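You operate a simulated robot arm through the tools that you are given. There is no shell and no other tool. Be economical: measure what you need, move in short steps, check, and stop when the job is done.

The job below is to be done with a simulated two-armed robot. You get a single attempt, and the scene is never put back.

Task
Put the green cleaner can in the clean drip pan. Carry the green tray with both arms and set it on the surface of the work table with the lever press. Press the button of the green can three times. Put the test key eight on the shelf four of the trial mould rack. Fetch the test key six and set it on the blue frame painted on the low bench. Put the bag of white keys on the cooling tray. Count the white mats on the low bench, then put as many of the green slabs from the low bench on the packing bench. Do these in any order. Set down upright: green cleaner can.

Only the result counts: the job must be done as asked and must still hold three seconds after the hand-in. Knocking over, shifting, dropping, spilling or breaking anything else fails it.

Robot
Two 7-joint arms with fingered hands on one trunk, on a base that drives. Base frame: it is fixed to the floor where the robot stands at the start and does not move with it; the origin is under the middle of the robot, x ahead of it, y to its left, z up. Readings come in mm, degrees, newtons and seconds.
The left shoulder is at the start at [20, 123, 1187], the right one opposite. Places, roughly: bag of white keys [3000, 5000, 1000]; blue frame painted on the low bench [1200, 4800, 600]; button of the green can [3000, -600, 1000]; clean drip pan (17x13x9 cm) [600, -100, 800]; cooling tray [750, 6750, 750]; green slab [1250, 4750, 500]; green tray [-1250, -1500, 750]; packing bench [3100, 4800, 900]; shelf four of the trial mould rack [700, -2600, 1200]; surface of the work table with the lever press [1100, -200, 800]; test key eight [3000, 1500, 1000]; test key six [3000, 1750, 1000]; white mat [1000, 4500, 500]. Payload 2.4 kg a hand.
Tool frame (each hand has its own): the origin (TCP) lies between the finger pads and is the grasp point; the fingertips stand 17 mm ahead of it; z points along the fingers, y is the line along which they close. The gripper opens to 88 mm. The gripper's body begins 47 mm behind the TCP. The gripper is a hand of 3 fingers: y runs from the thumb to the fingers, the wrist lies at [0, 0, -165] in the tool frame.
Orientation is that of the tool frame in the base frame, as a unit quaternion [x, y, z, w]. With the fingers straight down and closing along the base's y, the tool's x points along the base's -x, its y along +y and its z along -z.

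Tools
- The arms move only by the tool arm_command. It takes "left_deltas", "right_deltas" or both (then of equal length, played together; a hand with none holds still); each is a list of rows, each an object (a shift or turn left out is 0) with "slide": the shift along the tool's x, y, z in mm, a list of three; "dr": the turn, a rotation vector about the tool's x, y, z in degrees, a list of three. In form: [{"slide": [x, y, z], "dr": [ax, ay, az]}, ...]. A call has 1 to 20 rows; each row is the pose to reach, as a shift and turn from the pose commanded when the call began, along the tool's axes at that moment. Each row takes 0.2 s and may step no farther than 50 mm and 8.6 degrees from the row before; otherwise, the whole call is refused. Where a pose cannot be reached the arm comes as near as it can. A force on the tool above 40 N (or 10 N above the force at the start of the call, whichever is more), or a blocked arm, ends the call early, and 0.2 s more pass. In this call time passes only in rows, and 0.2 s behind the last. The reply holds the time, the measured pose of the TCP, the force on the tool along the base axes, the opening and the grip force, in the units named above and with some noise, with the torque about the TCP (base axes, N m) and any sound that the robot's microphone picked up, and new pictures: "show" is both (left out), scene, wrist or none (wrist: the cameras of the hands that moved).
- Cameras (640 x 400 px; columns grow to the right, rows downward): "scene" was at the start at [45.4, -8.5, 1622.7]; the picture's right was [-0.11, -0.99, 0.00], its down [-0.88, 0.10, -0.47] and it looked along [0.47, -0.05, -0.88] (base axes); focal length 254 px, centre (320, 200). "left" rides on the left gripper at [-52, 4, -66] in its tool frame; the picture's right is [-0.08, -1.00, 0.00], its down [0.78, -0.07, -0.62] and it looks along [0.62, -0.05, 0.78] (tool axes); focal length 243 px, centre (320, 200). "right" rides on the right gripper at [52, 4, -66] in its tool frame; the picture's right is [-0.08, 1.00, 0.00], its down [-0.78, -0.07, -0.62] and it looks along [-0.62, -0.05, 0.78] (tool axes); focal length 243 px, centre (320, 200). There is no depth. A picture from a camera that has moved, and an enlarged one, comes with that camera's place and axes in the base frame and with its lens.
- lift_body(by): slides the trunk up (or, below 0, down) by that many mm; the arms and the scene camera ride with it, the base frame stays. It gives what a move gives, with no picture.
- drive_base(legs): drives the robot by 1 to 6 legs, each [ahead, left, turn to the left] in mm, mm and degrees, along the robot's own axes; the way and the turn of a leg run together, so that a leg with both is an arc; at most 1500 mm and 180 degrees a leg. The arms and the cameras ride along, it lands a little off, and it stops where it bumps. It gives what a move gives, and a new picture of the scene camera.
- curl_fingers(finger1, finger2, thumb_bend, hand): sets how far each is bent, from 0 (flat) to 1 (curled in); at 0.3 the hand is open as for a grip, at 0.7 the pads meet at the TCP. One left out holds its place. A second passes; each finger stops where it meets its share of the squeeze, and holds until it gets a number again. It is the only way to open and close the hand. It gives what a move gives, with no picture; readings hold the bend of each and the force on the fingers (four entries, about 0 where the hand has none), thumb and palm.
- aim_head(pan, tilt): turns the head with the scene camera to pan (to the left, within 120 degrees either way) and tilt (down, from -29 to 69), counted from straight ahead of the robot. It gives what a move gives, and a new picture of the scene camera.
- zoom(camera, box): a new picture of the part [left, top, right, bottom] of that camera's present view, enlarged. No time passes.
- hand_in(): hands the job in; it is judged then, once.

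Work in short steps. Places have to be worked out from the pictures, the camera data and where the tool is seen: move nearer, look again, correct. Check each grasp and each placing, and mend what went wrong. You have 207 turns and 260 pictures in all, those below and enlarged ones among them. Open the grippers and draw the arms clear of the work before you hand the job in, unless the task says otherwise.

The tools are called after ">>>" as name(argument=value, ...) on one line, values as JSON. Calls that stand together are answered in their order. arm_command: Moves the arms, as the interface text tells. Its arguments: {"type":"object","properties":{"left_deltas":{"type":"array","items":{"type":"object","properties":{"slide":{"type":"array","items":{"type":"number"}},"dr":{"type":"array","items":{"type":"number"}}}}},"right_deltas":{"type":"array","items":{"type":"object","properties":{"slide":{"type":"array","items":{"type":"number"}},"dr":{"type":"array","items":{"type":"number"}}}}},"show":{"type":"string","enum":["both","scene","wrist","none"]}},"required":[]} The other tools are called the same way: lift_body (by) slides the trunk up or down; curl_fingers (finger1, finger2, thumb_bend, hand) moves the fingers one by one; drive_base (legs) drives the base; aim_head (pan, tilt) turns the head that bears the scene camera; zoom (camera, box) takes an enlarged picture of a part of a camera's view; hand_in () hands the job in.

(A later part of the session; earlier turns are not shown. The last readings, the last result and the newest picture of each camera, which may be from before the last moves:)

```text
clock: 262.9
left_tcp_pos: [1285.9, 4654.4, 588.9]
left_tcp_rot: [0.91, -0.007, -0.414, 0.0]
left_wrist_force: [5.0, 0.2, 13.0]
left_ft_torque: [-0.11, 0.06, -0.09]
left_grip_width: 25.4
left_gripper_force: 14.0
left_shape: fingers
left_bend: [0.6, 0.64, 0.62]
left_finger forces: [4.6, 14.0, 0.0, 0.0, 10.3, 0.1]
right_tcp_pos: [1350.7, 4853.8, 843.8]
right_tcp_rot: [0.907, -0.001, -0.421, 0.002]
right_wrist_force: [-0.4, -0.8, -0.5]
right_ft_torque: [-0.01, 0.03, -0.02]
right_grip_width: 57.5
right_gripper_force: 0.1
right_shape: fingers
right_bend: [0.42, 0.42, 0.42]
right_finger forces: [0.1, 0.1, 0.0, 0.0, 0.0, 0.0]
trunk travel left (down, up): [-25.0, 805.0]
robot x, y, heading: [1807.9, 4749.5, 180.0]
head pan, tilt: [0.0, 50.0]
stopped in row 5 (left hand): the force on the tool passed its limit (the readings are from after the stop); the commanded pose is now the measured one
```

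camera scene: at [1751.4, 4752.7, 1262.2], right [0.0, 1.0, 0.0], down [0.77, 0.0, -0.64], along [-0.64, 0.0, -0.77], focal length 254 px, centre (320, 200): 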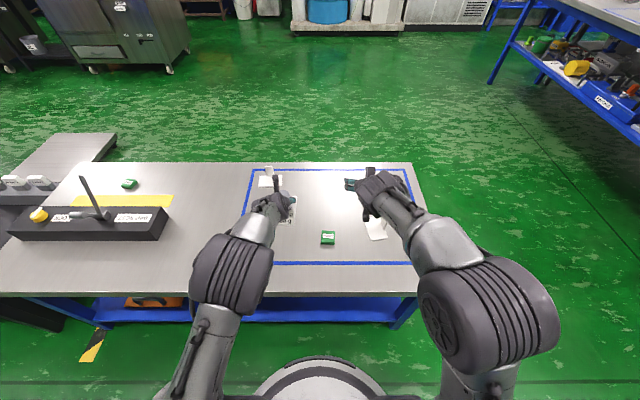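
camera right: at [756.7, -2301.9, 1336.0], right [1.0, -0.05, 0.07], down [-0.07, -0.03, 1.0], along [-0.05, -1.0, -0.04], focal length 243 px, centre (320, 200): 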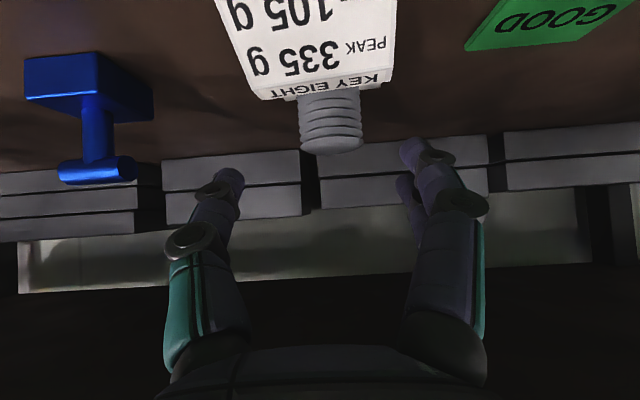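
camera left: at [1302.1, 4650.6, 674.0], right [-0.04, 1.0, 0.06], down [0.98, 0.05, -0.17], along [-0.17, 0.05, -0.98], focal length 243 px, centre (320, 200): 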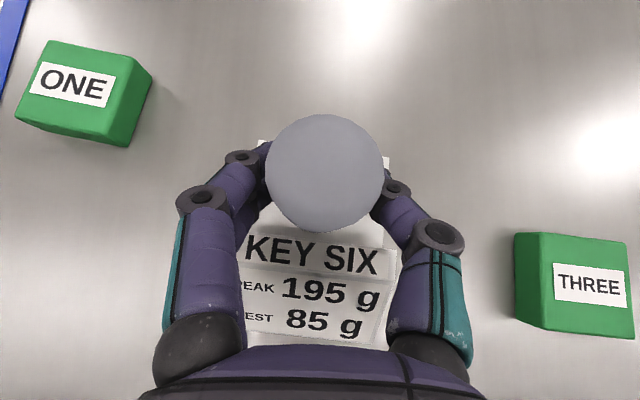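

Contact (bench z≈549). Open and back off along the tool axis.

>>> curl_fingers(hand="left", finger1=0.42, finger2=0.42, thumb_bend=0.42)

>>> arm_command(left_deltas=[{"slide": [0, 0, -10]}, {"slide": [0, 0, -40]}, {"slide": [0, 0, -80]}], show="both")

```text
clock: 263.9
left_tcp_pos: [1285.9, 4654.3, 588.6]
left_tcp_rot: [0.91, -0.007, -0.415, 0.0]
left_wrist_force: [-2.4, 3.8, 19.6]
left_ft_torque: [-0.33, 0.28, -0.09]
left_grip_width: 57.2
left_gripper_force: 11.8
left_shape: fingers
left_bend: [0.42, 0.63, 0.42]
left_finger forces: [0.0, 22.6, 0.0, 0.0, 0.1, 0.0]
right_tcp_pos: [1350.1, 4854.4, 843.9]
right_tcp_rot: [0.907, -0.001, -0.42, 0.003]
right_wrist_force: [0.0, 0.7, -1.0]
right_ft_torque: [0.0, 0.01, 0.01]
right_grip_width: 57.5
right_gripper_force: 0.0
right_shape: fingers
right_bend: [0.42, 0.42, 0.42]
right_finger forces: [0.0, 0.0, 0.0, 0.0, 0.1, 0.1]
trunk travel left (down, up): [-25.0, 805.0]
robot x, y, heading: [1808.0, 4754.8, 179.8]
head pan, tilt: [0.0, 50.0]
```

```text
clock: 264.8
left_tcp_pos: [1345.2, 4655.4, 639.3]
left_tcp_rot: [0.911, -0.007, -0.412, 0.0]
left_wrist_force: [0.5, -0.6, 0.5]
left_ft_torque: [0.03, 0.01, 0.03]
left_grip_width: 57.9
left_gripper_force: 0.1
left_shape: fingers
left_bend: [0.42, 0.42, 0.42]
left_finger forces: [0.0, 0.0, 0.0, 0.0, 0.1, 0.0]
right_tcp_pos: [1349.0, 4852.2, 842.5]
right_tcp_rot: [0.908, -0.002, -0.42, 0.002]
right_wrist_force: [0.0, -0.2, 0.1]
right_ft_torque: [0.02, -0.05, -0.02]
right_grip_width: 57.3
right_gripper_force: 0.1
right_shape: fingers
right_bend: [0.42, 0.42, 0.42]
right_finger forces: [0.0, 0.1, 0.0, 0.1, 0.0, 0.0]
trunk travel left (down, up): [-25.0, 805.0]
robot x, y, heading: [1806.3, 4751.1, 180.1]
head pan, tilt: [0.0, 50.0]
camera scene: at [1751.5, 4752.7, 1262.2], right [0.0, 1.0, 0.0], down [0.77, 0.0, -0.64], along [-0.64, 0.0, -0.77], focal length 254 px, centre (320, 200)
camera left: at [1359.5, 4649.5, 722.2], right [-0.04, 1.0, 0.06], down [0.98, 0.05, -0.18], along [-0.18, 0.05, -0.98], focal length 243 px, centre (320, 200)
```

scene: 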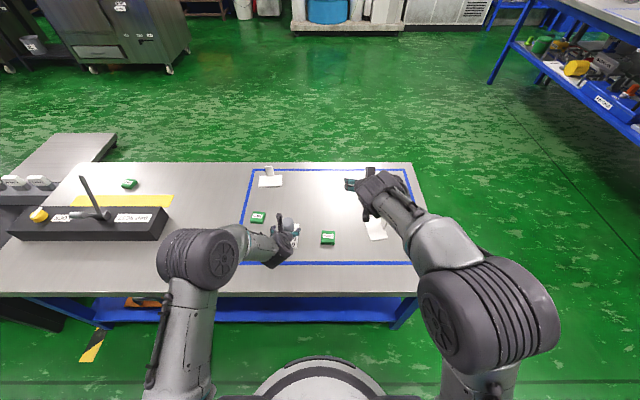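
left: 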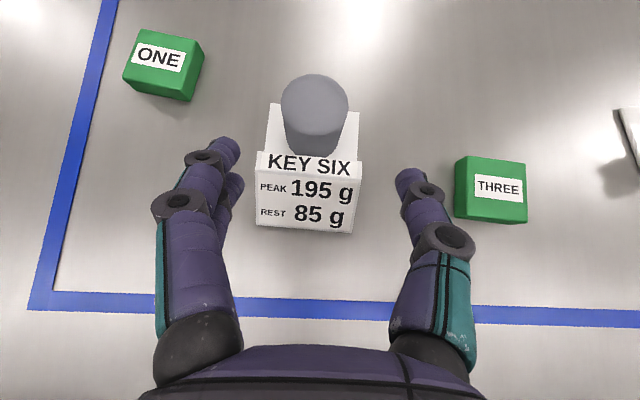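

Key six is set. Raise the left hand, pull the right one back, shift the base and check the mats count.

>>> arm_command(left_deltas=[{"slide": [-30, 0, -27]}, {"slide": [-60, 0, -60]}, {"slide": [-85, 0, -100]}], right_deltas=[{"slide": [0, 0, -30]}, {"slide": [0, 0, -60]}, {"slide": [0, 0, -80]}], show="none")

>>> drive_base(legs=[[0, 96, 0]])

>>> zoom(camera="scene", box=[0, 150, 480, 310])

```text
clock: 265.6
left_tcp_pos: [1368.8, 4655.6, 772.0]
left_tcp_rot: [0.911, -0.008, -0.412, 0.0]
left_wrist_force: [0.2, 0.1, 0.4]
left_ft_torque: [0.02, 0.01, 0.01]
left_grip_width: 57.8
left_gripper_force: 0.0
left_shape: fingers
left_bend: [0.42, 0.42, 0.42]
left_finger forces: [0.0, 0.0, 0.0, 0.0, 0.1, 0.0]
right_tcp_pos: [1411.9, 4854.7, 894.2]
right_tcp_rot: [0.907, -0.001, -0.42, 0.004]
right_wrist_force: [0.3, 0.0, 0.3]
right_ft_torque: [0.03, 0.02, -0.03]
right_grip_width: 57.8
right_gripper_force: 0.2
right_shape: fingers
right_bend: [0.42, 0.42, 0.42]
right_finger forces: [0.0, 0.0, 0.0, 0.1, 0.0, 0.0]
trunk travel left (down, up): [-25.0, 805.0]
robot x, y, heading: [1807.0, 4755.3, 179.9]
head pan, tilt: [0.0, 50.0]
```

```text
clock: 266.7
left_tcp_pos: [1368.3, 4559.6, 771.6]
left_tcp_rot: [0.91, -0.007, -0.414, -0.001]
left_wrist_force: [-0.5, 0.0, 0.1]
left_ft_torque: [0.03, 0.0, -0.02]
left_grip_width: 57.8
left_gripper_force: 0.1
left_shape: fingers
left_bend: [0.42, 0.42, 0.42]
left_finger forces: [0.1, 0.0, 0.0, 0.0, 0.0, 0.0]
right_tcp_pos: [1410.3, 4759.8, 893.8]
right_tcp_rot: [0.908, -0.001, -0.42, 0.003]
right_wrist_force: [-0.6, 0.2, 0.1]
right_ft_torque: [0.02, 0.0, -0.03]
right_grip_width: 57.7
right_gripper_force: 0.0
right_shape: fingers
right_bend: [0.42, 0.42, 0.42]
right_finger forces: [0.0, 0.0, 0.0, 0.0, 0.0, 0.0]
trunk travel left (down, up): [-25.0, 805.0]
robot x, y, heading: [1806.2, 4659.2, 180.2]
head pan, tilt: [0.0, 50.0]
camera scene: at [1751.4, 4657.3, 1262.2], right [0.0, 1.0, 0.0], down [0.77, 0.0, -0.64], along [-0.64, 0.0, -0.77], focal length 254 px, centre (320, 200)
```

scene: 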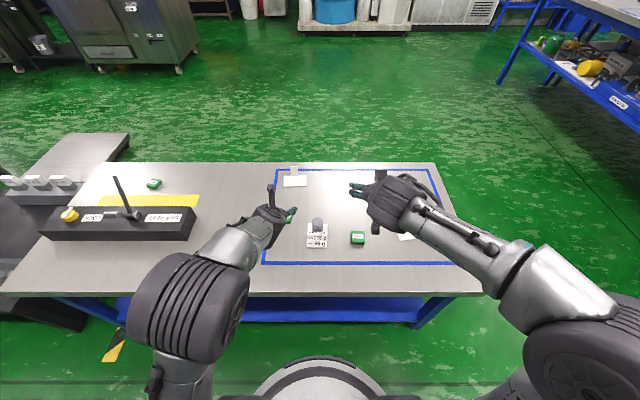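

```text
1.33 times, centred on (240, 230) of scene
camera zoom: at [1751.4, 4657.3, 1262.2], right [0.0, 1.0, 0.0], down [0.77, 0.0, -0.64], along [-0.64, 0.0, -0.77], focal length 338 px, centre (427, 160)
```

zoom: 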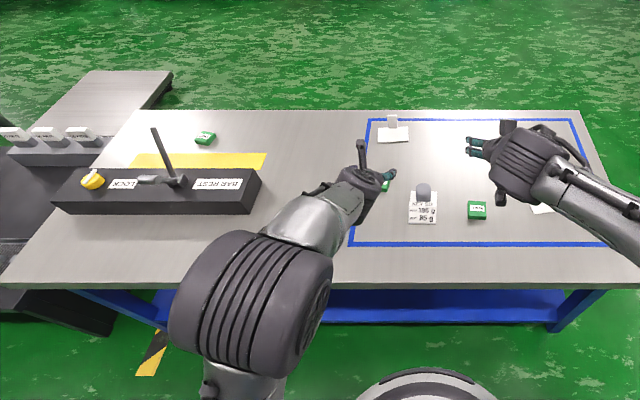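

Two white mats, so two slabs. I go for ONE with the left hand and THREE with the right; move to pre-grasp poses.

>>> curl_fingers(hand="left", finger1=0.33, finger2=0.33, thumb_bend=0.33)

>>> curl_fingers(hand="right", finger1=0.33, finger2=0.33, thumb_bend=0.33)

>>> arm_command(left_deltas=[{"slide": [10, 2, 20]}, {"slide": [20, 4, 40], "dr": [2, 0, 1.8]}, {"slide": [32, 6, 62], "dr": [4, 0, 3.6]}, {"slide": [45, 8, 85], "dr": [6, 0, 5.4]}, {"slide": [57, 10, 108], "dr": [8.6, 0, 7.6]}, {"slide": [70, 11, 131], "dr": [8.6, 0, 7.6]}], right_deltas=[{"slide": [30, 0, 31]}, {"slide": [60, -1, 62]}, {"slide": [90, -2, 93]}, {"slide": [120, -3, 124]}, {"slide": [151, -4, 156]}, {"slide": [182, -5, 189]}], show="both")

```text
clock: 267.7
left_tcp_pos: [1368.7, 4559.9, 771.7]
left_tcp_rot: [0.911, -0.006, -0.413, 0.0]
left_wrist_force: [0.4, -0.6, 0.5]
left_ft_torque: [-0.03, 0.0, -0.02]
left_grip_width: 77.8
left_gripper_force: 0.1
left_shape: fingers
left_bend: [0.33, 0.33, 0.33]
left_finger forces: [0.0, 0.1, 0.1, 0.0, 0.1, 0.1]
right_tcp_pos: [1410.2, 4758.8, 892.4]
right_tcp_rot: [0.908, 0.0, -0.419, 0.003]
right_wrist_force: [0.1, -0.8, 0.6]
right_ft_torque: [0.0, 0.0, -0.03]
right_grip_width: 57.8
right_gripper_force: 0.0
right_shape: fingers
right_bend: [0.42, 0.42, 0.42]
right_finger forces: [0.0, 0.0, 0.0, 0.0, 0.0, 0.0]
trunk travel left (down, up): [-25.0, 805.0]
robot x, y, heading: [1807.7, 4658.2, 180.1]
head pan, tilt: [0.0, 50.0]
```

```text
clock: 268.7
left_tcp_pos: [1368.3, 4559.6, 771.7]
left_tcp_rot: [0.911, -0.007, -0.413, -0.001]
left_wrist_force: [-0.3, 0.0, -0.6]
left_ft_torque: [0.01, 0.0, 0.02]
left_grip_width: 77.6
left_gripper_force: 0.0
left_shape: fingers
left_bend: [0.33, 0.33, 0.33]
left_finger forces: [0.1, 0.0, 0.0, 0.0, 0.2, 0.0]
right_tcp_pos: [1411.1, 4759.8, 894.6]
right_tcp_rot: [0.907, -0.001, -0.421, 0.002]
right_wrist_force: [-0.5, -0.7, -0.1]
right_ft_torque: [0.0, -0.02, 0.03]
right_grip_width: 77.8
right_gripper_force: 0.0
right_shape: fingers
right_bend: [0.33, 0.33, 0.33]
right_finger forces: [0.1, 0.0, 0.0, 0.1, 0.1, 0.0]
trunk travel left (down, up): [-25.0, 805.0]
robot x, y, heading: [1805.8, 4655.7, 179.8]
head pan, tilt: [0.0, 50.0]
```

```text
clock: 270.1
left_tcp_pos: [1316.5, 4550.7, 632.0]
left_tcp_rot: [0.906, -0.099, -0.41, -0.041]
left_wrist_force: [0.2, -0.4, 0.7]
left_ft_torque: [-0.01, -0.01, -0.01]
left_grip_width: 77.8
left_gripper_force: 0.1
left_shape: fingers
left_bend: [0.33, 0.33, 0.33]
left_finger forces: [0.0, 0.0, 0.0, 0.1, 0.1, 0.0]
right_tcp_pos: [1384.5, 4762.5, 634.8]
right_tcp_rot: [0.908, -0.001, -0.42, 0.001]
right_wrist_force: [0.2, 0.0, 0.0]
right_ft_torque: [-0.03, -0.02, 0.0]
right_grip_width: 77.4
right_gripper_force: 0.1
right_shape: fingers
right_bend: [0.33, 0.33, 0.33]
right_finger forces: [0.0, 0.1, 0.1, 0.1, 0.0, 0.1]
trunk travel left (down, up): [-25.0, 805.0]
robot x, y, heading: [1807.8, 4659.1, 179.9]
head pan, tilt: [0.0, 50.0]
camera scene: at [1751.4, 4657.1, 1262.2], right [0.0, 1.0, 0.0], down [0.77, 0.0, -0.64], along [-0.64, 0.0, -0.77], focal length 254 px, centre (320, 200)
camera right: at [1468.7, 4757.5, 637.1], right [-0.05, -1.0, 0.07], down [-0.03, 0.07, 1.0], along [-1.0, 0.05, -0.04], focal length 243 px, centre (320, 200)
camera left: at [1330.5, 4541.6, 714.5], right [0.16, 0.99, 0.06], down [0.97, -0.14, -0.18], along [-0.17, 0.08, -0.98], focal length 243 px, centre (320, 200)
```

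scene: 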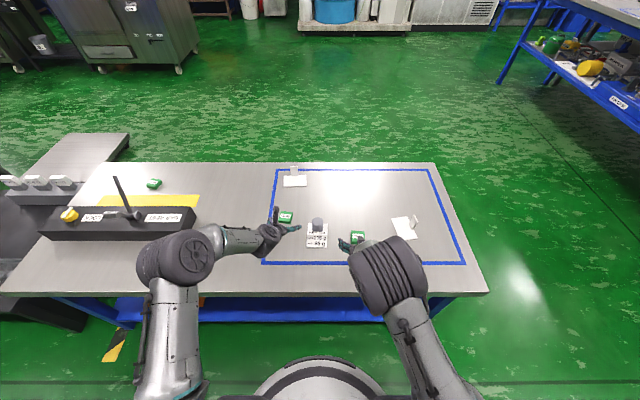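
right: 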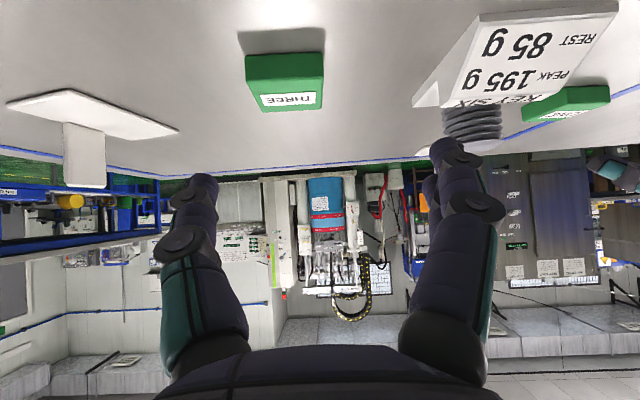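
left: 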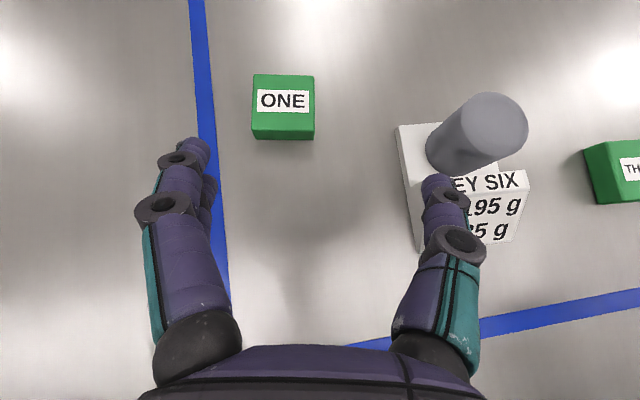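

Slabs are about 20 mm high: ONE at (1239, 4544), THREE at (1318, 4778). Approach most of the way and check.

>>> arm_command(left_deltas=[{"slide": [-1, 22, 20]}, {"slide": [-1, 22, 65]}], right_deltas=[{"slide": [2, -15, 20]}, {"slide": [4, -15, 62]}], show="wrist")

```text
clock: 270.7
left_tcp_pos: [1263.2, 4537.8, 590.3]
left_tcp_rot: [0.906, -0.098, -0.409, -0.041]
left_wrist_force: [0.4, -0.7, -0.6]
left_ft_torque: [0.02, 0.03, 0.03]
left_grip_width: 77.8
left_gripper_force: 0.1
left_shape: fingers
left_bend: [0.33, 0.33, 0.33]
left_finger forces: [0.0, 0.1, 0.1, 0.0, 0.0, 0.1]
right_tcp_pos: [1338.8, 4774.9, 593.1]
right_tcp_rot: [0.907, 0.0, -0.421, 0.003]
right_wrist_force: [0.0, 0.6, -0.5]
right_ft_torque: [0.03, -0.01, -0.02]
right_grip_width: 77.8
right_gripper_force: 0.2
right_shape: fingers
right_bend: [0.33, 0.33, 0.33]
right_finger forces: [0.0, 0.0, 0.0, 0.1, 0.1, 0.0]
trunk travel left (down, up): [-25.0, 805.0]
robot x, y, heading: [1804.7, 4661.1, 179.9]
head pan, tilt: [0.0, 50.0]
camera right: at [1423.8, 4770.4, 594.5], right [-0.05, -1.0, 0.07], down [-0.03, 0.07, 1.0], along [-1.0, 0.05, -0.04], focal length 243 px, centre (320, 200)
camera left: at [1276.9, 4530.5, 672.0], right [0.16, 0.99, 0.06], down [0.97, -0.14, -0.18], along [-0.17, 0.08, -0.98], focal length 243 px, centre (320, 200)
```

right: 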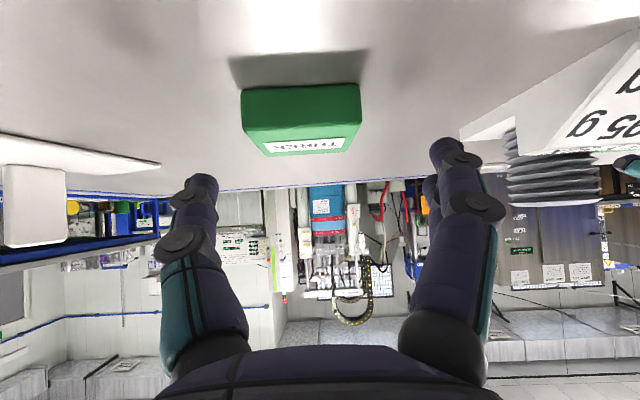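
left: 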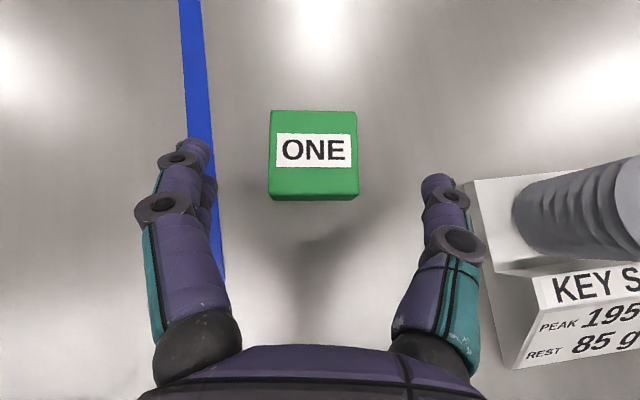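

Both well lined up. Final approach.

>>> arm_command(left_deltas=[{"slide": [0, 2, 15]}, {"slide": [1, 3, 25]}, {"slide": [1.3, 3, 30]}], right_deltas=[{"slide": [1, -4, 15]}, {"slide": [2, -5, 26]}, {"slide": [3.4, -5, 33]}], show="wrist")

```text
clock: 271.5
left_tcp_pos: [1241.1, 4539.9, 568.9]
left_tcp_rot: [0.905, -0.098, -0.411, -0.041]
left_wrist_force: [0.3, 0.1, 0.7]
left_ft_torque: [0.02, -0.03, 0.0]
left_grip_width: 77.6
left_gripper_force: 0.2
left_shape: fingers
left_bend: [0.33, 0.33, 0.33]
left_finger forces: [0.0, 0.0, 0.0, 0.0, 0.0, 0.0]
right_tcp_pos: [1316.2, 4782.4, 567.5]
right_tcp_rot: [0.906, -0.001, -0.422, 0.003]
right_wrist_force: [1.2, 2.1, 11.0]
right_ft_torque: [-0.52, 0.05, 0.09]
right_grip_width: 79.7
right_gripper_force: 5.6
right_shape: fingers
right_bend: [0.32, 0.33, 0.33]
right_finger forces: [11.1, 0.1, 0.0, 0.0, 0.0, 0.1]
trunk travel left (down, up): [-25.0, 805.0]
robot x, y, heading: [1809.6, 4658.2, 179.9]
head pan, tilt: [0.0, 50.0]
camera right: at [1400.7, 4778.0, 570.2], right [-0.06, -1.0, 0.07], down [-0.03, 0.07, 1.0], along [-1.0, 0.05, -0.03], focal length 243 px, centre (320, 200)
camera left: at [1255.2, 4532.4, 651.7], right [0.16, 0.99, 0.06], down [0.97, -0.14, -0.18], along [-0.17, 0.08, -0.98], focal length 243 px, centre (320, 200)
```

right: 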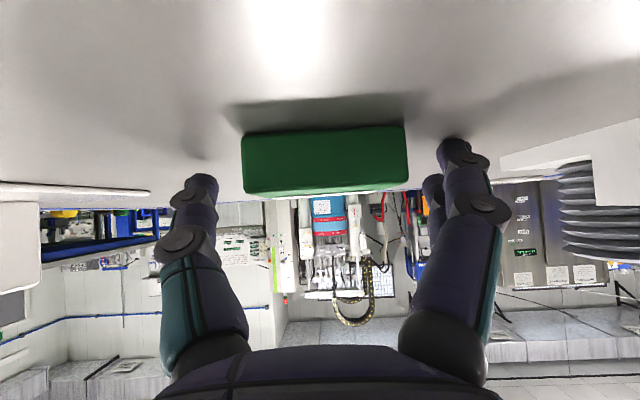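
left: 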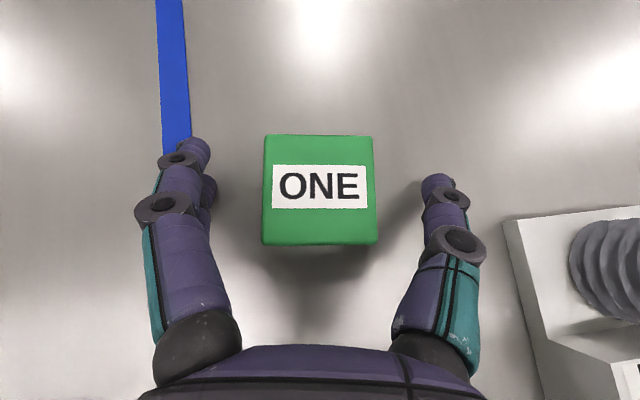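

Right finger brushes the bench; raise it 3 mm, then close both.

>>> arm_command(right_deltas=[{"slide": [-2.5, 0, -2.2]}], show="none")

>>> curl_fingers(hand="left", finger1=0.68, finger2=0.68, thumb_bend=0.68)

>>> curl_fingers(hand="right", finger1=0.68, finger2=0.68, thumb_bend=0.68)

>>> arm_command(left_deltas=[{"slide": [-8, 0, -7]}, {"slide": [-30, 0, -26]}, {"slide": [-60, 0, -55]}], right_deltas=[{"slide": [-8, 0, -7]}, {"slide": [-30, 0, -26]}, {"slide": [-60, 0, -55]}], show="wrist")

```text
clock: 271.9
left_tcp_pos: [1241.3, 4539.4, 569.0]
left_tcp_rot: [0.905, -0.099, -0.411, -0.042]
left_wrist_force: [0.8, 0.9, 1.6]
left_ft_torque: [-0.08, 0.01, -0.02]
left_grip_width: 77.9
left_gripper_force: 0.7
left_shape: fingers
left_bend: [0.33, 0.33, 0.33]
left_finger forces: [0.0, 2.3, 0.1, 0.0, 0.0, 0.0]
right_tcp_pos: [1318.0, 4782.4, 570.2]
right_tcp_rot: [0.908, -0.001, -0.42, 0.002]
right_wrist_force: [-0.8, 0.2, 0.1]
right_ft_torque: [-0.02, -0.02, 0.01]
right_grip_width: 78.7
right_gripper_force: 0.0
right_shape: fingers
right_bend: [0.32, 0.33, 0.33]
right_finger forces: [0.1, 0.0, 0.0, 0.0, 0.1, 0.0]
trunk travel left (down, up): [-25.0, 805.0]
robot x, y, heading: [1809.8, 4658.3, 180.0]
head pan, tilt: [0.0, 50.0]
```

```text
clock: 272.9
left_tcp_pos: [1242.6, 4539.7, 571.4]
left_tcp_rot: [0.905, -0.097, -0.412, -0.039]
left_wrist_force: [-6.6, -4.7, 22.2]
left_ft_torque: [-0.74, 0.46, -0.12]
left_grip_width: 34.0
left_gripper_force: 19.2
left_shape: fingers
left_bend: [0.52, 0.56, 0.6]
left_finger forces: [6.9, 24.1, 0.0, 0.0, 7.4, 0.0]
right_tcp_pos: [1318.4, 4782.4, 570.2]
right_tcp_rot: [0.907, -0.001, -0.421, 0.003]
right_wrist_force: [0.1, 0.4, -0.5]
right_ft_torque: [-0.01, -0.01, -0.02]
right_grip_width: 78.0
right_gripper_force: 0.0
right_shape: fingers
right_bend: [0.33, 0.33, 0.33]
right_finger forces: [0.0, 0.0, 0.0, 0.0, 0.1, 0.0]
trunk travel left (down, up): [-25.0, 805.0]
robot x, y, heading: [1806.6, 4660.5, 180.0]
head pan, tilt: [0.0, 50.0]
```

```text
clock: 273.9
left_tcp_pos: [1240.4, 4540.5, 570.0]
left_tcp_rot: [0.905, -0.098, -0.412, -0.041]
left_wrist_force: [-9.2, -3.0, 25.9]
left_ft_torque: [-0.74, 0.56, -0.24]
left_grip_width: 33.9
left_gripper_force: 20.8
left_shape: fingers
left_bend: [0.52, 0.56, 0.6]
left_finger forces: [6.6, 26.8, 0.1, 0.0, 7.4, 0.1]
right_tcp_pos: [1318.6, 4783.1, 570.0]
right_tcp_rot: [0.906, -0.001, -0.423, 0.003]
right_wrist_force: [-2.6, -2.7, 11.6]
right_ft_torque: [-0.4, 0.17, -0.04]
right_grip_width: 36.5
right_gripper_force: 15.1
right_shape: fingers
right_bend: [0.54, 0.54, 0.58]
right_finger forces: [14.9, 6.1, 0.0, 0.0, 9.3, 0.1]
trunk travel left (down, up): [-25.0, 805.0]
robot x, y, heading: [1810.4, 4662.0, 180.0]
head pan, tilt: [0.0, 50.0]
```

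```text
clock: 274.7
left_tcp_pos: [1241.4, 4536.9, 648.2]
left_tcp_rot: [0.906, -0.098, -0.41, -0.041]
left_wrist_force: [0.0, 0.0, -0.4]
left_ft_torque: [0.02, -0.01, 0.01]
left_grip_width: 34.2
left_gripper_force: 9.9
left_shape: fingers
left_bend: [0.55, 0.57, 0.59]
left_finger forces: [5.0, 5.2, 0.1, 0.0, 10.2, 0.0]
right_tcp_pos: [1323.3, 4785.4, 651.2]
right_tcp_rot: [0.908, -0.002, -0.42, 0.002]
right_wrist_force: [-0.6, -0.2, -0.5]
right_ft_torque: [-0.01, -0.02, 0.03]
right_grip_width: 36.0
right_gripper_force: 9.9
right_shape: fingers
right_bend: [0.54, 0.55, 0.58]
right_finger forces: [5.6, 4.4, 0.1, 0.0, 10.7, 0.1]
trunk travel left (down, up): [-25.0, 805.0]
robot x, y, heading: [1809.6, 4654.2, 180.0]
head pan, tilt: [0.0, 50.0]
camera right: at [1406.9, 4780.4, 654.0], right [-0.06, -1.0, 0.07], down [-0.03, 0.07, 1.0], along [-1.0, 0.05, -0.04], focal length 243 px, centre (320, 200)
camera left: at [1255.7, 4529.1, 731.2], right [0.16, 0.99, 0.06], down [0.97, -0.14, -0.17], along [-0.16, 0.08, -0.98], focal length 243 px, centre (320, 200)
```

right: 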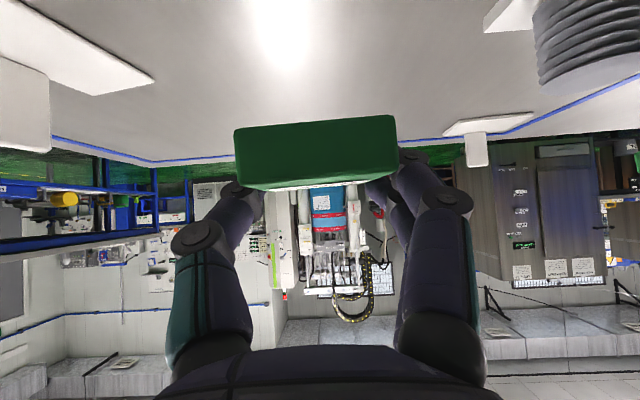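
left: 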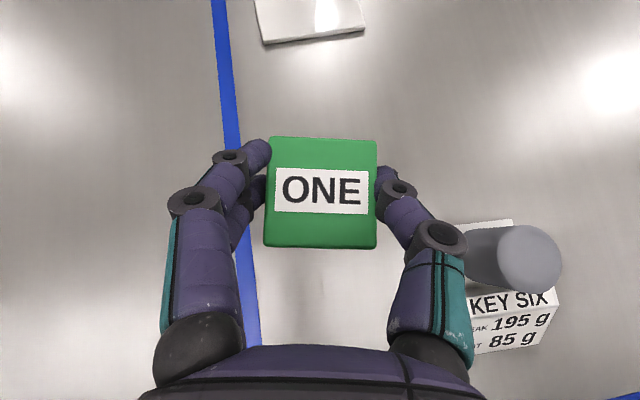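

Both slabs are held. Raise the trunk, back off and turn round to face the packing bench.

>>> lift_body(by=480)

>>> drive_base(legs=[[-330, 0, 0], [0, 0, 180]])

>>> aim_head(pan=0, tilt=30)

```text
refused: 480 is not a number from -400 to 400
```

```text
clock: 284.1
left_tcp_pos: [2711.3, 4750.5, 649.1]
left_tcp_rot: [0.121, 0.903, -0.052, 0.409]
left_wrist_force: [-0.5, -0.3, 0.2]
left_ft_torque: [-0.02, 0.01, 0.0]
left_grip_width: 33.8
left_gripper_force: 9.9
left_shape: fingers
left_bend: [0.55, 0.57, 0.59]
left_finger forces: [4.9, 5.2, 0.1, 0.1, 10.1, 0.0]
right_tcp_pos: [2618.4, 4506.0, 651.2]
right_tcp_rot: [0.023, 0.907, -0.008, 0.42]
right_wrist_force: [0.1, 0.3, 0.3]
right_ft_torque: [0.0, -0.02, 0.0]
right_grip_width: 35.9
right_gripper_force: 11.0
right_shape: fingers
right_bend: [0.54, 0.58, 0.58]
right_finger forces: [5.6, 5.5, 0.0, 0.0, 10.0, 0.0]
trunk travel left (down, up): [-25.0, 805.0]
robot x, y, heading: [2140.5, 4656.5, -3.1]
head pan, tilt: [0.0, 50.0]
camera scene: at [2197.9, 4652.4, 1262.2], right [-0.05, -1.0, 0.0], down [-0.77, 0.04, -0.64], along [0.64, -0.03, -0.77], focal length 254 px, centre (320, 200)
```

scene: 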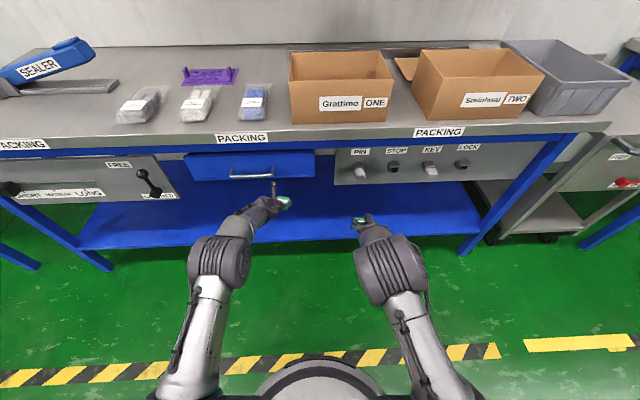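

```text
clock: 284.9
left_tcp_pos: [2711.9, 4749.8, 649.5]
left_tcp_rot: [0.12, 0.903, -0.051, 0.409]
left_wrist_force: [0.1, 0.2, -1.5]
left_ft_torque: [0.02, 0.0, -0.03]
left_grip_width: 33.9
left_gripper_force: 10.0
left_shape: fingers
left_bend: [0.55, 0.57, 0.59]
left_finger forces: [4.9, 5.0, 0.0, 0.0, 10.1, 0.0]
right_tcp_pos: [2618.5, 4506.5, 651.4]
right_tcp_rot: [0.024, 0.907, -0.008, 0.42]
right_wrist_force: [-0.6, 0.0, -0.3]
right_ft_torque: [-0.03, 0.02, -0.02]
right_grip_width: 36.1
right_gripper_force: 10.5
right_shape: fingers
right_bend: [0.54, 0.58, 0.58]
right_finger forces: [5.6, 5.6, 0.0, 0.0, 9.9, 0.0]
trunk travel left (down, up): [-25.0, 805.0]
robot x, y, heading: [2140.0, 4655.7, -2.8]
head pan, tilt: [0.0, 30.0]
camera scene: at [2211.3, 4651.8, 1291.6], right [-0.05, -1.0, 0.0], down [-0.5, 0.03, -0.87], along [0.86, -0.04, -0.5], focal length 254 px, centre (320, 200)
```

scene: 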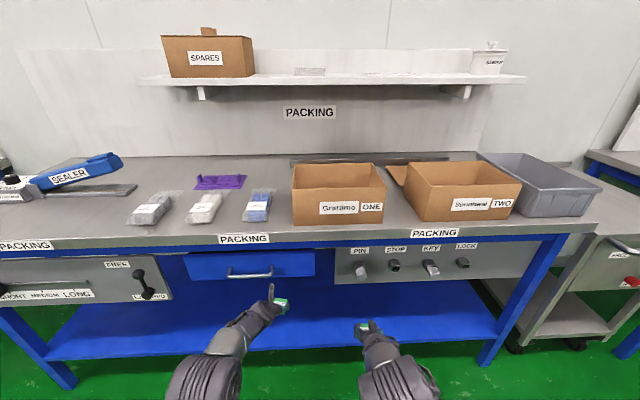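

The lift was refused but nothing was touched. Back off from the bench front, then raise the trunk.

>>> drive_base(legs=[[-130, 0, 3]])

>>> lift_body(by=330)

>>> zoom(camera="scene", box=[80, 180, 460, 400])

```text
clock: 286.2
left_tcp_pos: [2572.9, 4783.2, 650.0]
left_tcp_rot: [0.097, 0.906, -0.041, 0.41]
left_wrist_force: [-0.4, 0.1, 0.5]
left_ft_torque: [0.0, 0.01, 0.0]
left_grip_width: 34.0
left_gripper_force: 10.1
left_shape: fingers
left_bend: [0.55, 0.57, 0.59]
left_finger forces: [4.9, 5.1, 0.0, 0.0, 10.1, 0.1]
right_tcp_pos: [2492.5, 4534.5, 650.8]
right_tcp_rot: [0.0, 0.908, 0.003, 0.42]
right_wrist_force: [0.7, -0.1, -0.9]
right_ft_torque: [0.01, 0.0, -0.02]
right_grip_width: 36.0
right_gripper_force: 10.6
right_shape: fingers
right_bend: [0.54, 0.58, 0.58]
right_finger forces: [5.6, 5.4, 0.0, 0.0, 10.1, 0.0]
trunk travel left (down, up): [-25.0, 805.0]
robot x, y, heading: [2003.9, 4659.3, 0.1]
head pan, tilt: [0.0, 30.0]
camera scene: at [2078.2, 4658.8, 1291.7], right [0.0, -1.0, 0.0], down [-0.5, 0.0, -0.87], along [0.87, 0.0, -0.5], focal length 254 px, centre (320, 200)
```

scene: 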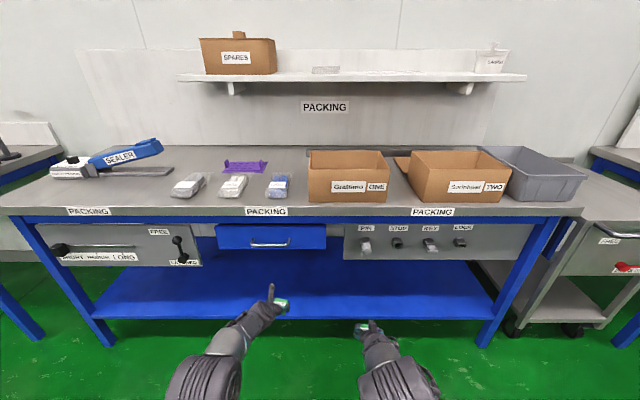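

```text
clock: 289.5
left_tcp_pos: [2572.3, 4783.5, 978.7]
left_tcp_rot: [0.097, 0.906, -0.041, 0.41]
left_wrist_force: [0.4, 0.2, 0.2]
left_ft_torque: [0.0, 0.0, 0.0]
left_grip_width: 33.8
left_gripper_force: 9.5
left_shape: fingers
left_bend: [0.55, 0.57, 0.59]
left_finger forces: [4.9, 5.0, 0.0, 0.0, 10.1, 0.0]
right_tcp_pos: [2493.0, 4535.3, 980.8]
right_tcp_rot: [-0.001, 0.908, 0.004, 0.42]
right_wrist_force: [0.2, 0.5, -0.7]
right_ft_torque: [0.04, 0.01, -0.03]
right_grip_width: 35.8
right_gripper_force: 11.1
right_shape: fingers
right_bend: [0.54, 0.58, 0.58]
right_finger forces: [5.6, 5.6, 0.0, 0.0, 10.0, 0.1]
trunk travel left (down, up): [-355.0, 475.0]
robot x, y, heading: [2007.9, 4661.0, 0.2]
head pan, tilt: [0.0, 30.0]
```

```text
1.68 times, centred on (270, 290) of scene
camera zoom: at [2078.2, 4658.8, 1621.6], right [0.0, -1.0, 0.0], down [-0.5, 0.0, -0.87], along [0.87, 0.0, -0.5], focal length 427 px, centre (404, 48)
```

zoom: 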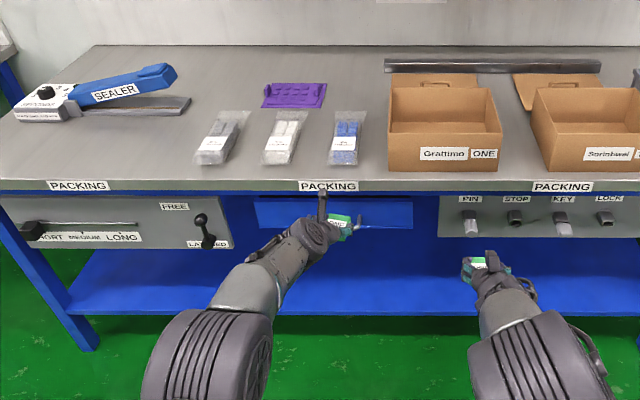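

Packing bench top is z≈810, front edge x≈2829. The area in front of the sealer (y 5250–5600) is free; I drive there.

>>> drive_base(legs=[[0, 750, 0], [330, 0, 0]])

>>> aim_head(pan=0, tilt=42)

```text
clock: 295.4
left_tcp_pos: [2882.4, 5575.2, 978.6]
left_tcp_rot: [0.093, 0.907, -0.04, 0.41]
left_wrist_force: [0.5, 0.7, -0.6]
left_ft_torque: [-0.01, 0.03, 0.02]
left_grip_width: 33.8
left_gripper_force: 9.8
left_shape: fingers
left_bend: [0.55, 0.57, 0.59]
left_finger forces: [5.0, 5.2, 0.0, 0.1, 10.0, 0.0]
right_tcp_pos: [2804.8, 5325.4, 981.5]
right_tcp_rot: [-0.005, 0.907, 0.005, 0.42]
right_wrist_force: [-0.4, 0.0, -0.1]
right_ft_torque: [0.01, 0.02, -0.03]
right_grip_width: 36.2
right_gripper_force: 10.5
right_shape: fingers
right_bend: [0.54, 0.58, 0.58]
right_finger forces: [5.7, 5.7, 0.0, 0.0, 10.0, 0.0]
trunk travel left (down, up): [-355.0, 475.0]
robot x, y, heading: [2318.0, 5447.4, 0.6]
head pan, tilt: [0.0, 30.0]
camera scene: at [2389.5, 5446.1, 1621.6], right [0.01, -1.0, 0.0], down [-0.5, -0.01, -0.87], along [0.87, 0.01, -0.5], focal length 254 px, centre (320, 200)
```

scene: 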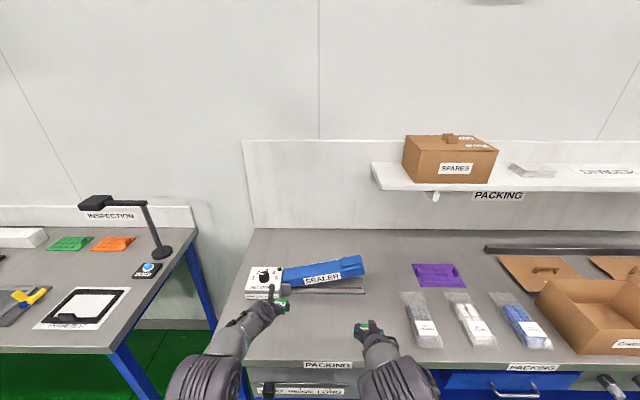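

```text
clock: 296.2
left_tcp_pos: [2883.3, 5575.6, 978.8]
left_tcp_rot: [0.092, 0.907, -0.038, 0.41]
left_wrist_force: [0.2, 0.4, -0.8]
left_ft_torque: [-0.01, 0.0, 0.0]
left_grip_width: 34.0
left_gripper_force: 9.8
left_shape: fingers
left_bend: [0.55, 0.57, 0.59]
left_finger forces: [5.0, 5.1, 0.1, 0.0, 10.0, 0.0]
right_tcp_pos: [2803.6, 5327.2, 982.6]
right_tcp_rot: [-0.003, 0.908, 0.004, 0.42]
right_wrist_force: [-1.4, -0.6, -0.7]
right_ft_torque: [0.01, 0.02, 0.0]
right_grip_width: 35.8
right_gripper_force: 10.7
right_shape: fingers
right_bend: [0.54, 0.58, 0.58]
right_finger forces: [5.5, 5.5, 0.0, 0.0, 9.9, 0.0]
trunk travel left (down, up): [-355.0, 475.0]
robot x, y, heading: [2315.3, 5443.0, 0.5]
head pan, tilt: [0.0, 42.0]
camera scene: at [2381.6, 5446.0, 1603.4], right [0.01, -1.0, 0.0], down [-0.67, -0.01, -0.74], along [0.74, 0.01, -0.67], focal length 254 px, centre (320, 200)
```

scene: 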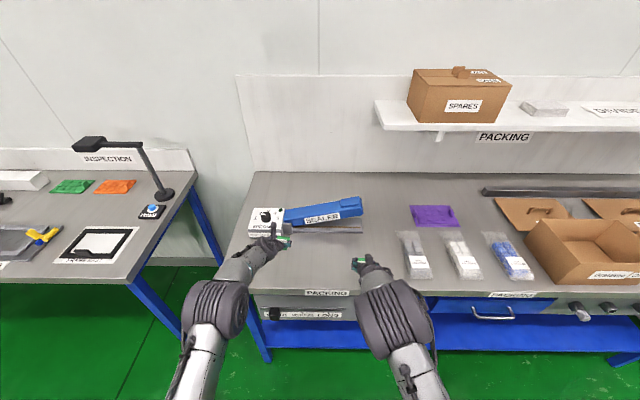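

Drive 60 mm closer, then lower both slabs toward the free strip in front of the sealer.

>>> drive_base(legs=[[60, 0, -0.5]])

>>> arm_command(left_deltas=[{"slide": [24, 0, 21]}, {"slide": [48, 0, 43]}, {"slide": [73, 0, 64]}, {"slide": [95, 0, 84]}], right_deltas=[{"slide": [0, 0, 35]}, {"slide": [20, 0, 67]}, {"slide": [40, 0, 99]}, {"slide": [60, 0, 130]}], show="both")

```text
clock: 297.1
left_tcp_pos: [2942.5, 5570.9, 977.9]
left_tcp_rot: [0.096, 0.906, -0.04, 0.41]
left_wrist_force: [0.0, 0.1, -0.5]
left_ft_torque: [0.02, -0.05, 0.01]
left_grip_width: 33.8
left_gripper_force: 9.9
left_shape: fingers
left_bend: [0.55, 0.57, 0.59]
left_finger forces: [4.8, 5.1, 0.0, 0.1, 10.1, 0.0]
right_tcp_pos: [2862.2, 5321.8, 981.1]
right_tcp_rot: [0.0, 0.908, 0.003, 0.419]
right_wrist_force: [-0.7, 0.1, -0.4]
right_ft_torque: [-0.01, -0.01, -0.01]
right_grip_width: 35.8
right_gripper_force: 10.5
right_shape: fingers
right_bend: [0.54, 0.58, 0.58]
right_finger forces: [5.5, 5.6, 0.0, 0.1, 10.0, 0.0]
trunk travel left (down, up): [-355.0, 475.0]
robot x, y, heading: [2375.6, 5448.3, 0.1]
head pan, tilt: [0.0, 42.0]
camera scene: at [2442.1, 5445.8, 1603.3], right [0.0, -1.0, 0.0], down [-0.67, 0.0, -0.74], along [0.74, 0.0, -0.67], focal length 254 px, centre (320, 200)
```

scene: 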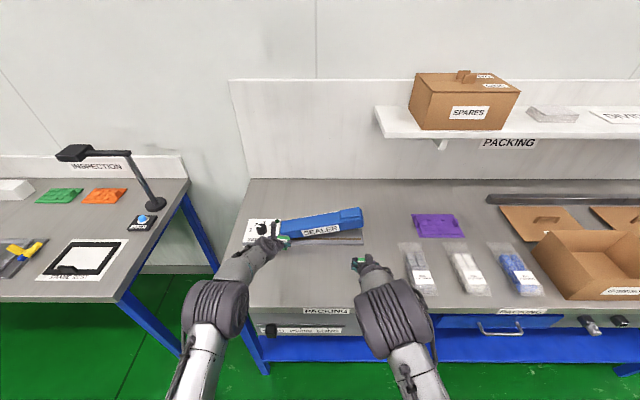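

```text
clock: 298.1
left_tcp_pos: [2945.5, 5571.5, 881.3]
left_tcp_rot: [0.096, 0.9, -0.036, 0.425]
left_wrist_force: [-0.5, -1.5, 12.0]
left_ft_torque: [0.23, -0.12, 0.03]
left_grip_width: 33.6
left_gripper_force: 16.4
left_shape: fingers
left_bend: [0.56, 0.62, 0.59]
left_finger forces: [4.5, 18.1, 0.0, 0.0, 11.1, 0.0]
left hand out of reach, approached as far as the arm can: row 4
right_tcp_pos: [2916.0, 5325.6, 882.5]
right_tcp_rot: [-0.002, 0.901, 0.006, 0.433]
right_wrist_force: [-15.3, -1.0, 24.9]
right_ft_torque: [0.44, -0.13, 0.22]
right_grip_width: 35.8
right_gripper_force: 26.4
right_shape: fingers
right_bend: [0.6, 0.7, 0.57]
right_finger forces: [5.7, 32.6, 0.0, 0.0, 13.2, 0.0]
trunk travel left (down, up): [-355.0, 475.0]
robot x, y, heading: [2373.7, 5447.3, 0.3]
head pan, tilt: [0.0, 42.0]
stopped in row 4 (right hand): the force on the tool passed its limit (the readings are from after the stop); the commanded pose is now the measured one
camera scene: at [2435.4, 5445.8, 1604.1], right [0.0, -1.0, 0.0], down [-0.67, 0.0, -0.74], along [0.74, 0.0, -0.67], focal length 254 px, centre (320, 200)
camera right: at [2833.7, 5328.8, 882.3], right [0.04, 1.0, 0.08], down [0.01, -0.08, 1.0], along [1.0, -0.04, -0.01], focal length 243 px, centre (320, 200)
camera left: at [2928.7, 5577.3, 962.9], right [-0.15, -0.99, 0.05], down [-0.97, 0.14, -0.21], along [0.2, -0.08, -0.98], focal length 243 px, centre (320, 200)
```

scene: 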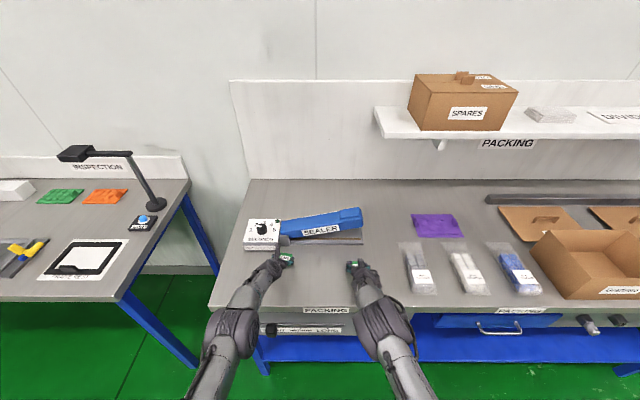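
right: 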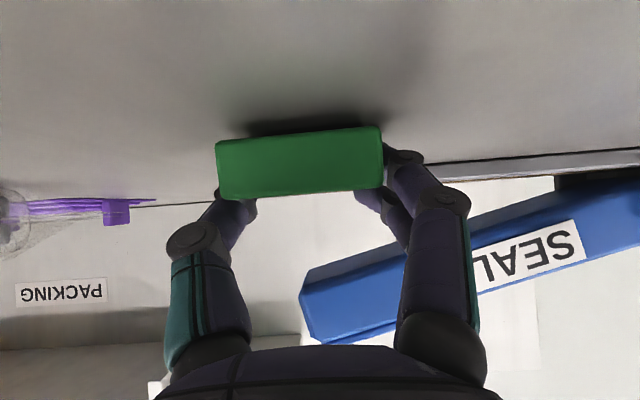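
left: 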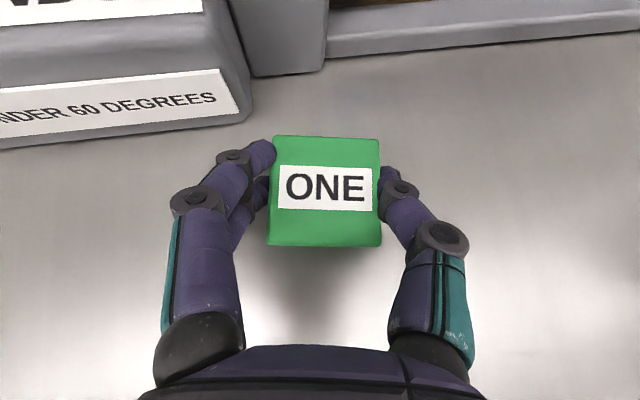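

Both slabs touch the bench (z≈860). Ease up 3 mm and open both hands.

>>> arm_command(left_deltas=[{"slide": [-2, 0, -1.8]}], right_deltas=[{"slide": [-2.5, 0, -2.2]}], show="none")

>>> curl_fingers(hand="left", finger1=0.36, finger2=0.36, thumb_bend=0.36)

>>> curl_fingers(hand="right", finger1=0.36, finger2=0.36, thumb_bend=0.36)

>>> arm_command(left_deltas=[{"slide": [0, 0, -12]}, {"slide": [-10, 0, -50]}, {"slide": [-40, 0, -80]}, {"slide": [-70, 0, -110]}], right_deltas=[{"slide": [0, 0, -12]}, {"slide": [-10, 0, -50]}, {"slide": [-40, 0, -80]}, {"slide": [-70, 0, -110]}], show="both")

```text
clock: 298.5
left_tcp_pos: [2946.1, 5572.5, 880.8]
left_tcp_rot: [0.096, 0.901, -0.036, 0.422]
left_wrist_force: [-0.6, -0.1, 6.3]
left_ft_torque: [0.11, -0.09, 0.02]
left_grip_width: 33.5
left_gripper_force: 13.3
left_shape: fingers
left_bend: [0.56, 0.6, 0.59]
left_finger forces: [4.6, 11.0, 0.0, 0.1, 10.1, 0.0]
right_tcp_pos: [2916.4, 5325.7, 882.4]
right_tcp_rot: [-0.002, 0.903, 0.006, 0.43]
right_wrist_force: [-8.6, 1.1, 14.9]
right_ft_torque: [0.3, -0.14, 0.16]
right_grip_width: 35.4
right_gripper_force: 19.1
right_shape: fingers
right_bend: [0.58, 0.67, 0.58]
right_finger forces: [6.1, 22.2, 0.0, 0.0, 10.6, 0.1]
trunk travel left (down, up): [-355.0, 475.0]
robot x, y, heading: [2377.1, 5447.5, 0.3]
head pan, tilt: [0.0, 42.0]
```

```text
clock: 299.5
left_tcp_pos: [2945.5, 5570.6, 880.4]
left_tcp_rot: [0.095, 0.9, -0.036, 0.423]
left_wrist_force: [0.6, 1.0, -0.5]
left_ft_torque: [0.02, 0.01, 0.0]
left_grip_width: 71.3
left_gripper_force: 0.1
left_shape: fingers
left_bend: [0.36, 0.36, 0.36]
left_finger forces: [0.0, 0.0, 0.0, 0.0, 0.1, 0.0]
right_tcp_pos: [2916.9, 5325.8, 882.9]
right_tcp_rot: [-0.002, 0.903, 0.006, 0.43]
right_wrist_force: [-9.7, 0.9, 18.8]
right_ft_torque: [0.38, -0.18, 0.17]
right_grip_width: 34.3
right_gripper_force: 20.4
right_shape: fingers
right_bend: [0.59, 0.68, 0.58]
right_finger forces: [5.7, 25.2, 0.1, 0.0, 9.7, 0.1]
trunk travel left (down, up): [-355.0, 475.0]
robot x, y, heading: [2372.4, 5444.9, 0.0]
head pan, tilt: [0.0, 42.0]
```

```text
clock: 300.5
left_tcp_pos: [2947.5, 5571.6, 879.2]
left_tcp_rot: [0.095, 0.901, -0.036, 0.421]
left_wrist_force: [-0.3, -0.1, 0.0]
left_ft_torque: [0.05, -0.02, -0.01]
left_grip_width: 71.2
left_gripper_force: 0.1
left_shape: fingers
left_bend: [0.36, 0.36, 0.36]
left_finger forces: [0.0, 0.1, 0.0, 0.0, 0.0, 0.0]
right_tcp_pos: [2918.6, 5324.9, 879.1]
right_tcp_rot: [-0.002, 0.904, 0.006, 0.427]
right_wrist_force: [0.6, 1.4, -0.7]
right_ft_torque: [0.01, 0.0, 0.0]
right_grip_width: 71.6
right_gripper_force: 0.0
right_shape: fingers
right_bend: [0.36, 0.36, 0.36]
right_finger forces: [0.0, 0.0, 0.0, 0.1, 0.0, 0.1]
trunk travel left (down, up): [-355.0, 475.0]
robot x, y, heading: [2375.6, 5450.2, 0.1]
head pan, tilt: [0.0, 42.0]
```

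```text
clock: 301.5
left_tcp_pos: [2907.9, 5576.8, 1005.2]
left_tcp_rot: [0.096, 0.901, -0.036, 0.421]
left_wrist_force: [0.6, -0.4, 0.5]
left_ft_torque: [0.02, -0.02, -0.04]
left_grip_width: 71.1
left_gripper_force: 0.0
left_shape: fingers
left_bend: [0.36, 0.36, 0.36]
left_finger forces: [0.1, 0.1, 0.1, 0.0, 0.0, 0.0]
right_tcp_pos: [2875.9, 5322.9, 1004.7]
right_tcp_rot: [-0.002, 0.904, 0.006, 0.428]
right_wrist_force: [0.7, 0.2, 0.5]
right_ft_torque: [0.02, 0.0, 0.03]
right_grip_width: 71.4
right_gripper_force: 0.0
right_shape: fingers
right_bend: [0.36, 0.36, 0.36]
right_finger forces: [0.0, 0.1, 0.1, 0.1, 0.1, 0.1]
trunk travel left (down, up): [-355.0, 475.0]
robot x, y, heading: [2375.8, 5448.1, 0.1]
head pan, tilt: [0.0, 42.0]
camera scene: at [2439.5, 5445.4, 1603.5], right [0.0, -1.0, 0.0], down [-0.67, 0.0, -0.74], along [0.74, 0.0, -0.67], focal length 254 px, centre (320, 200)
camera right: at [2792.3, 5326.2, 1005.9], right [0.04, 1.0, 0.07], down [0.02, -0.08, 1.0], along [1.0, -0.04, -0.02], focal length 243 px, centre (320, 200)
camera left: at [2892.7, 5582.1, 1087.8], right [-0.15, -0.99, 0.05], down [-0.97, 0.14, -0.2], along [0.19, -0.08, -0.98], focal length 243 px, centre (320, 200)
```

scene: 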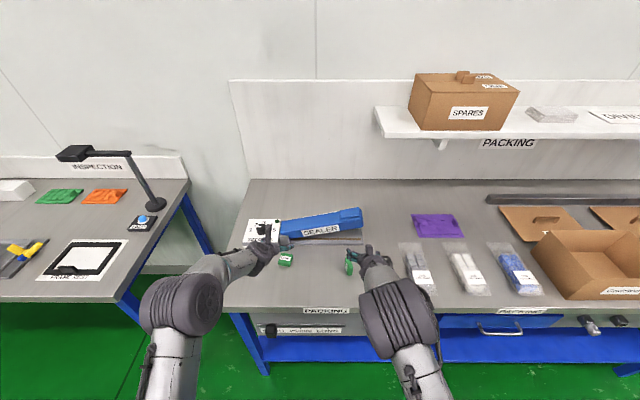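
right: 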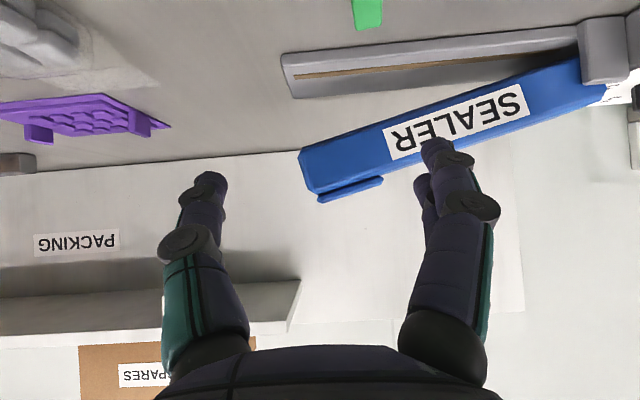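
left: 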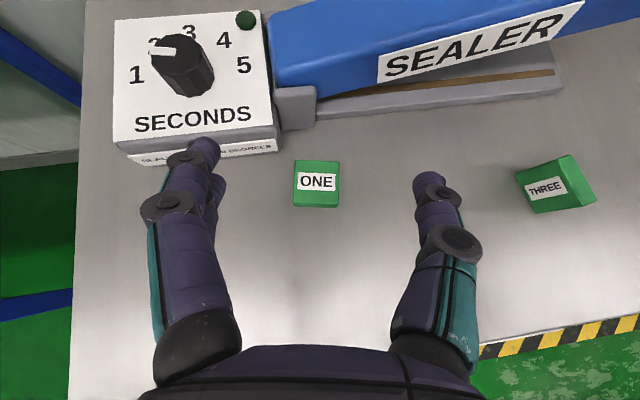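

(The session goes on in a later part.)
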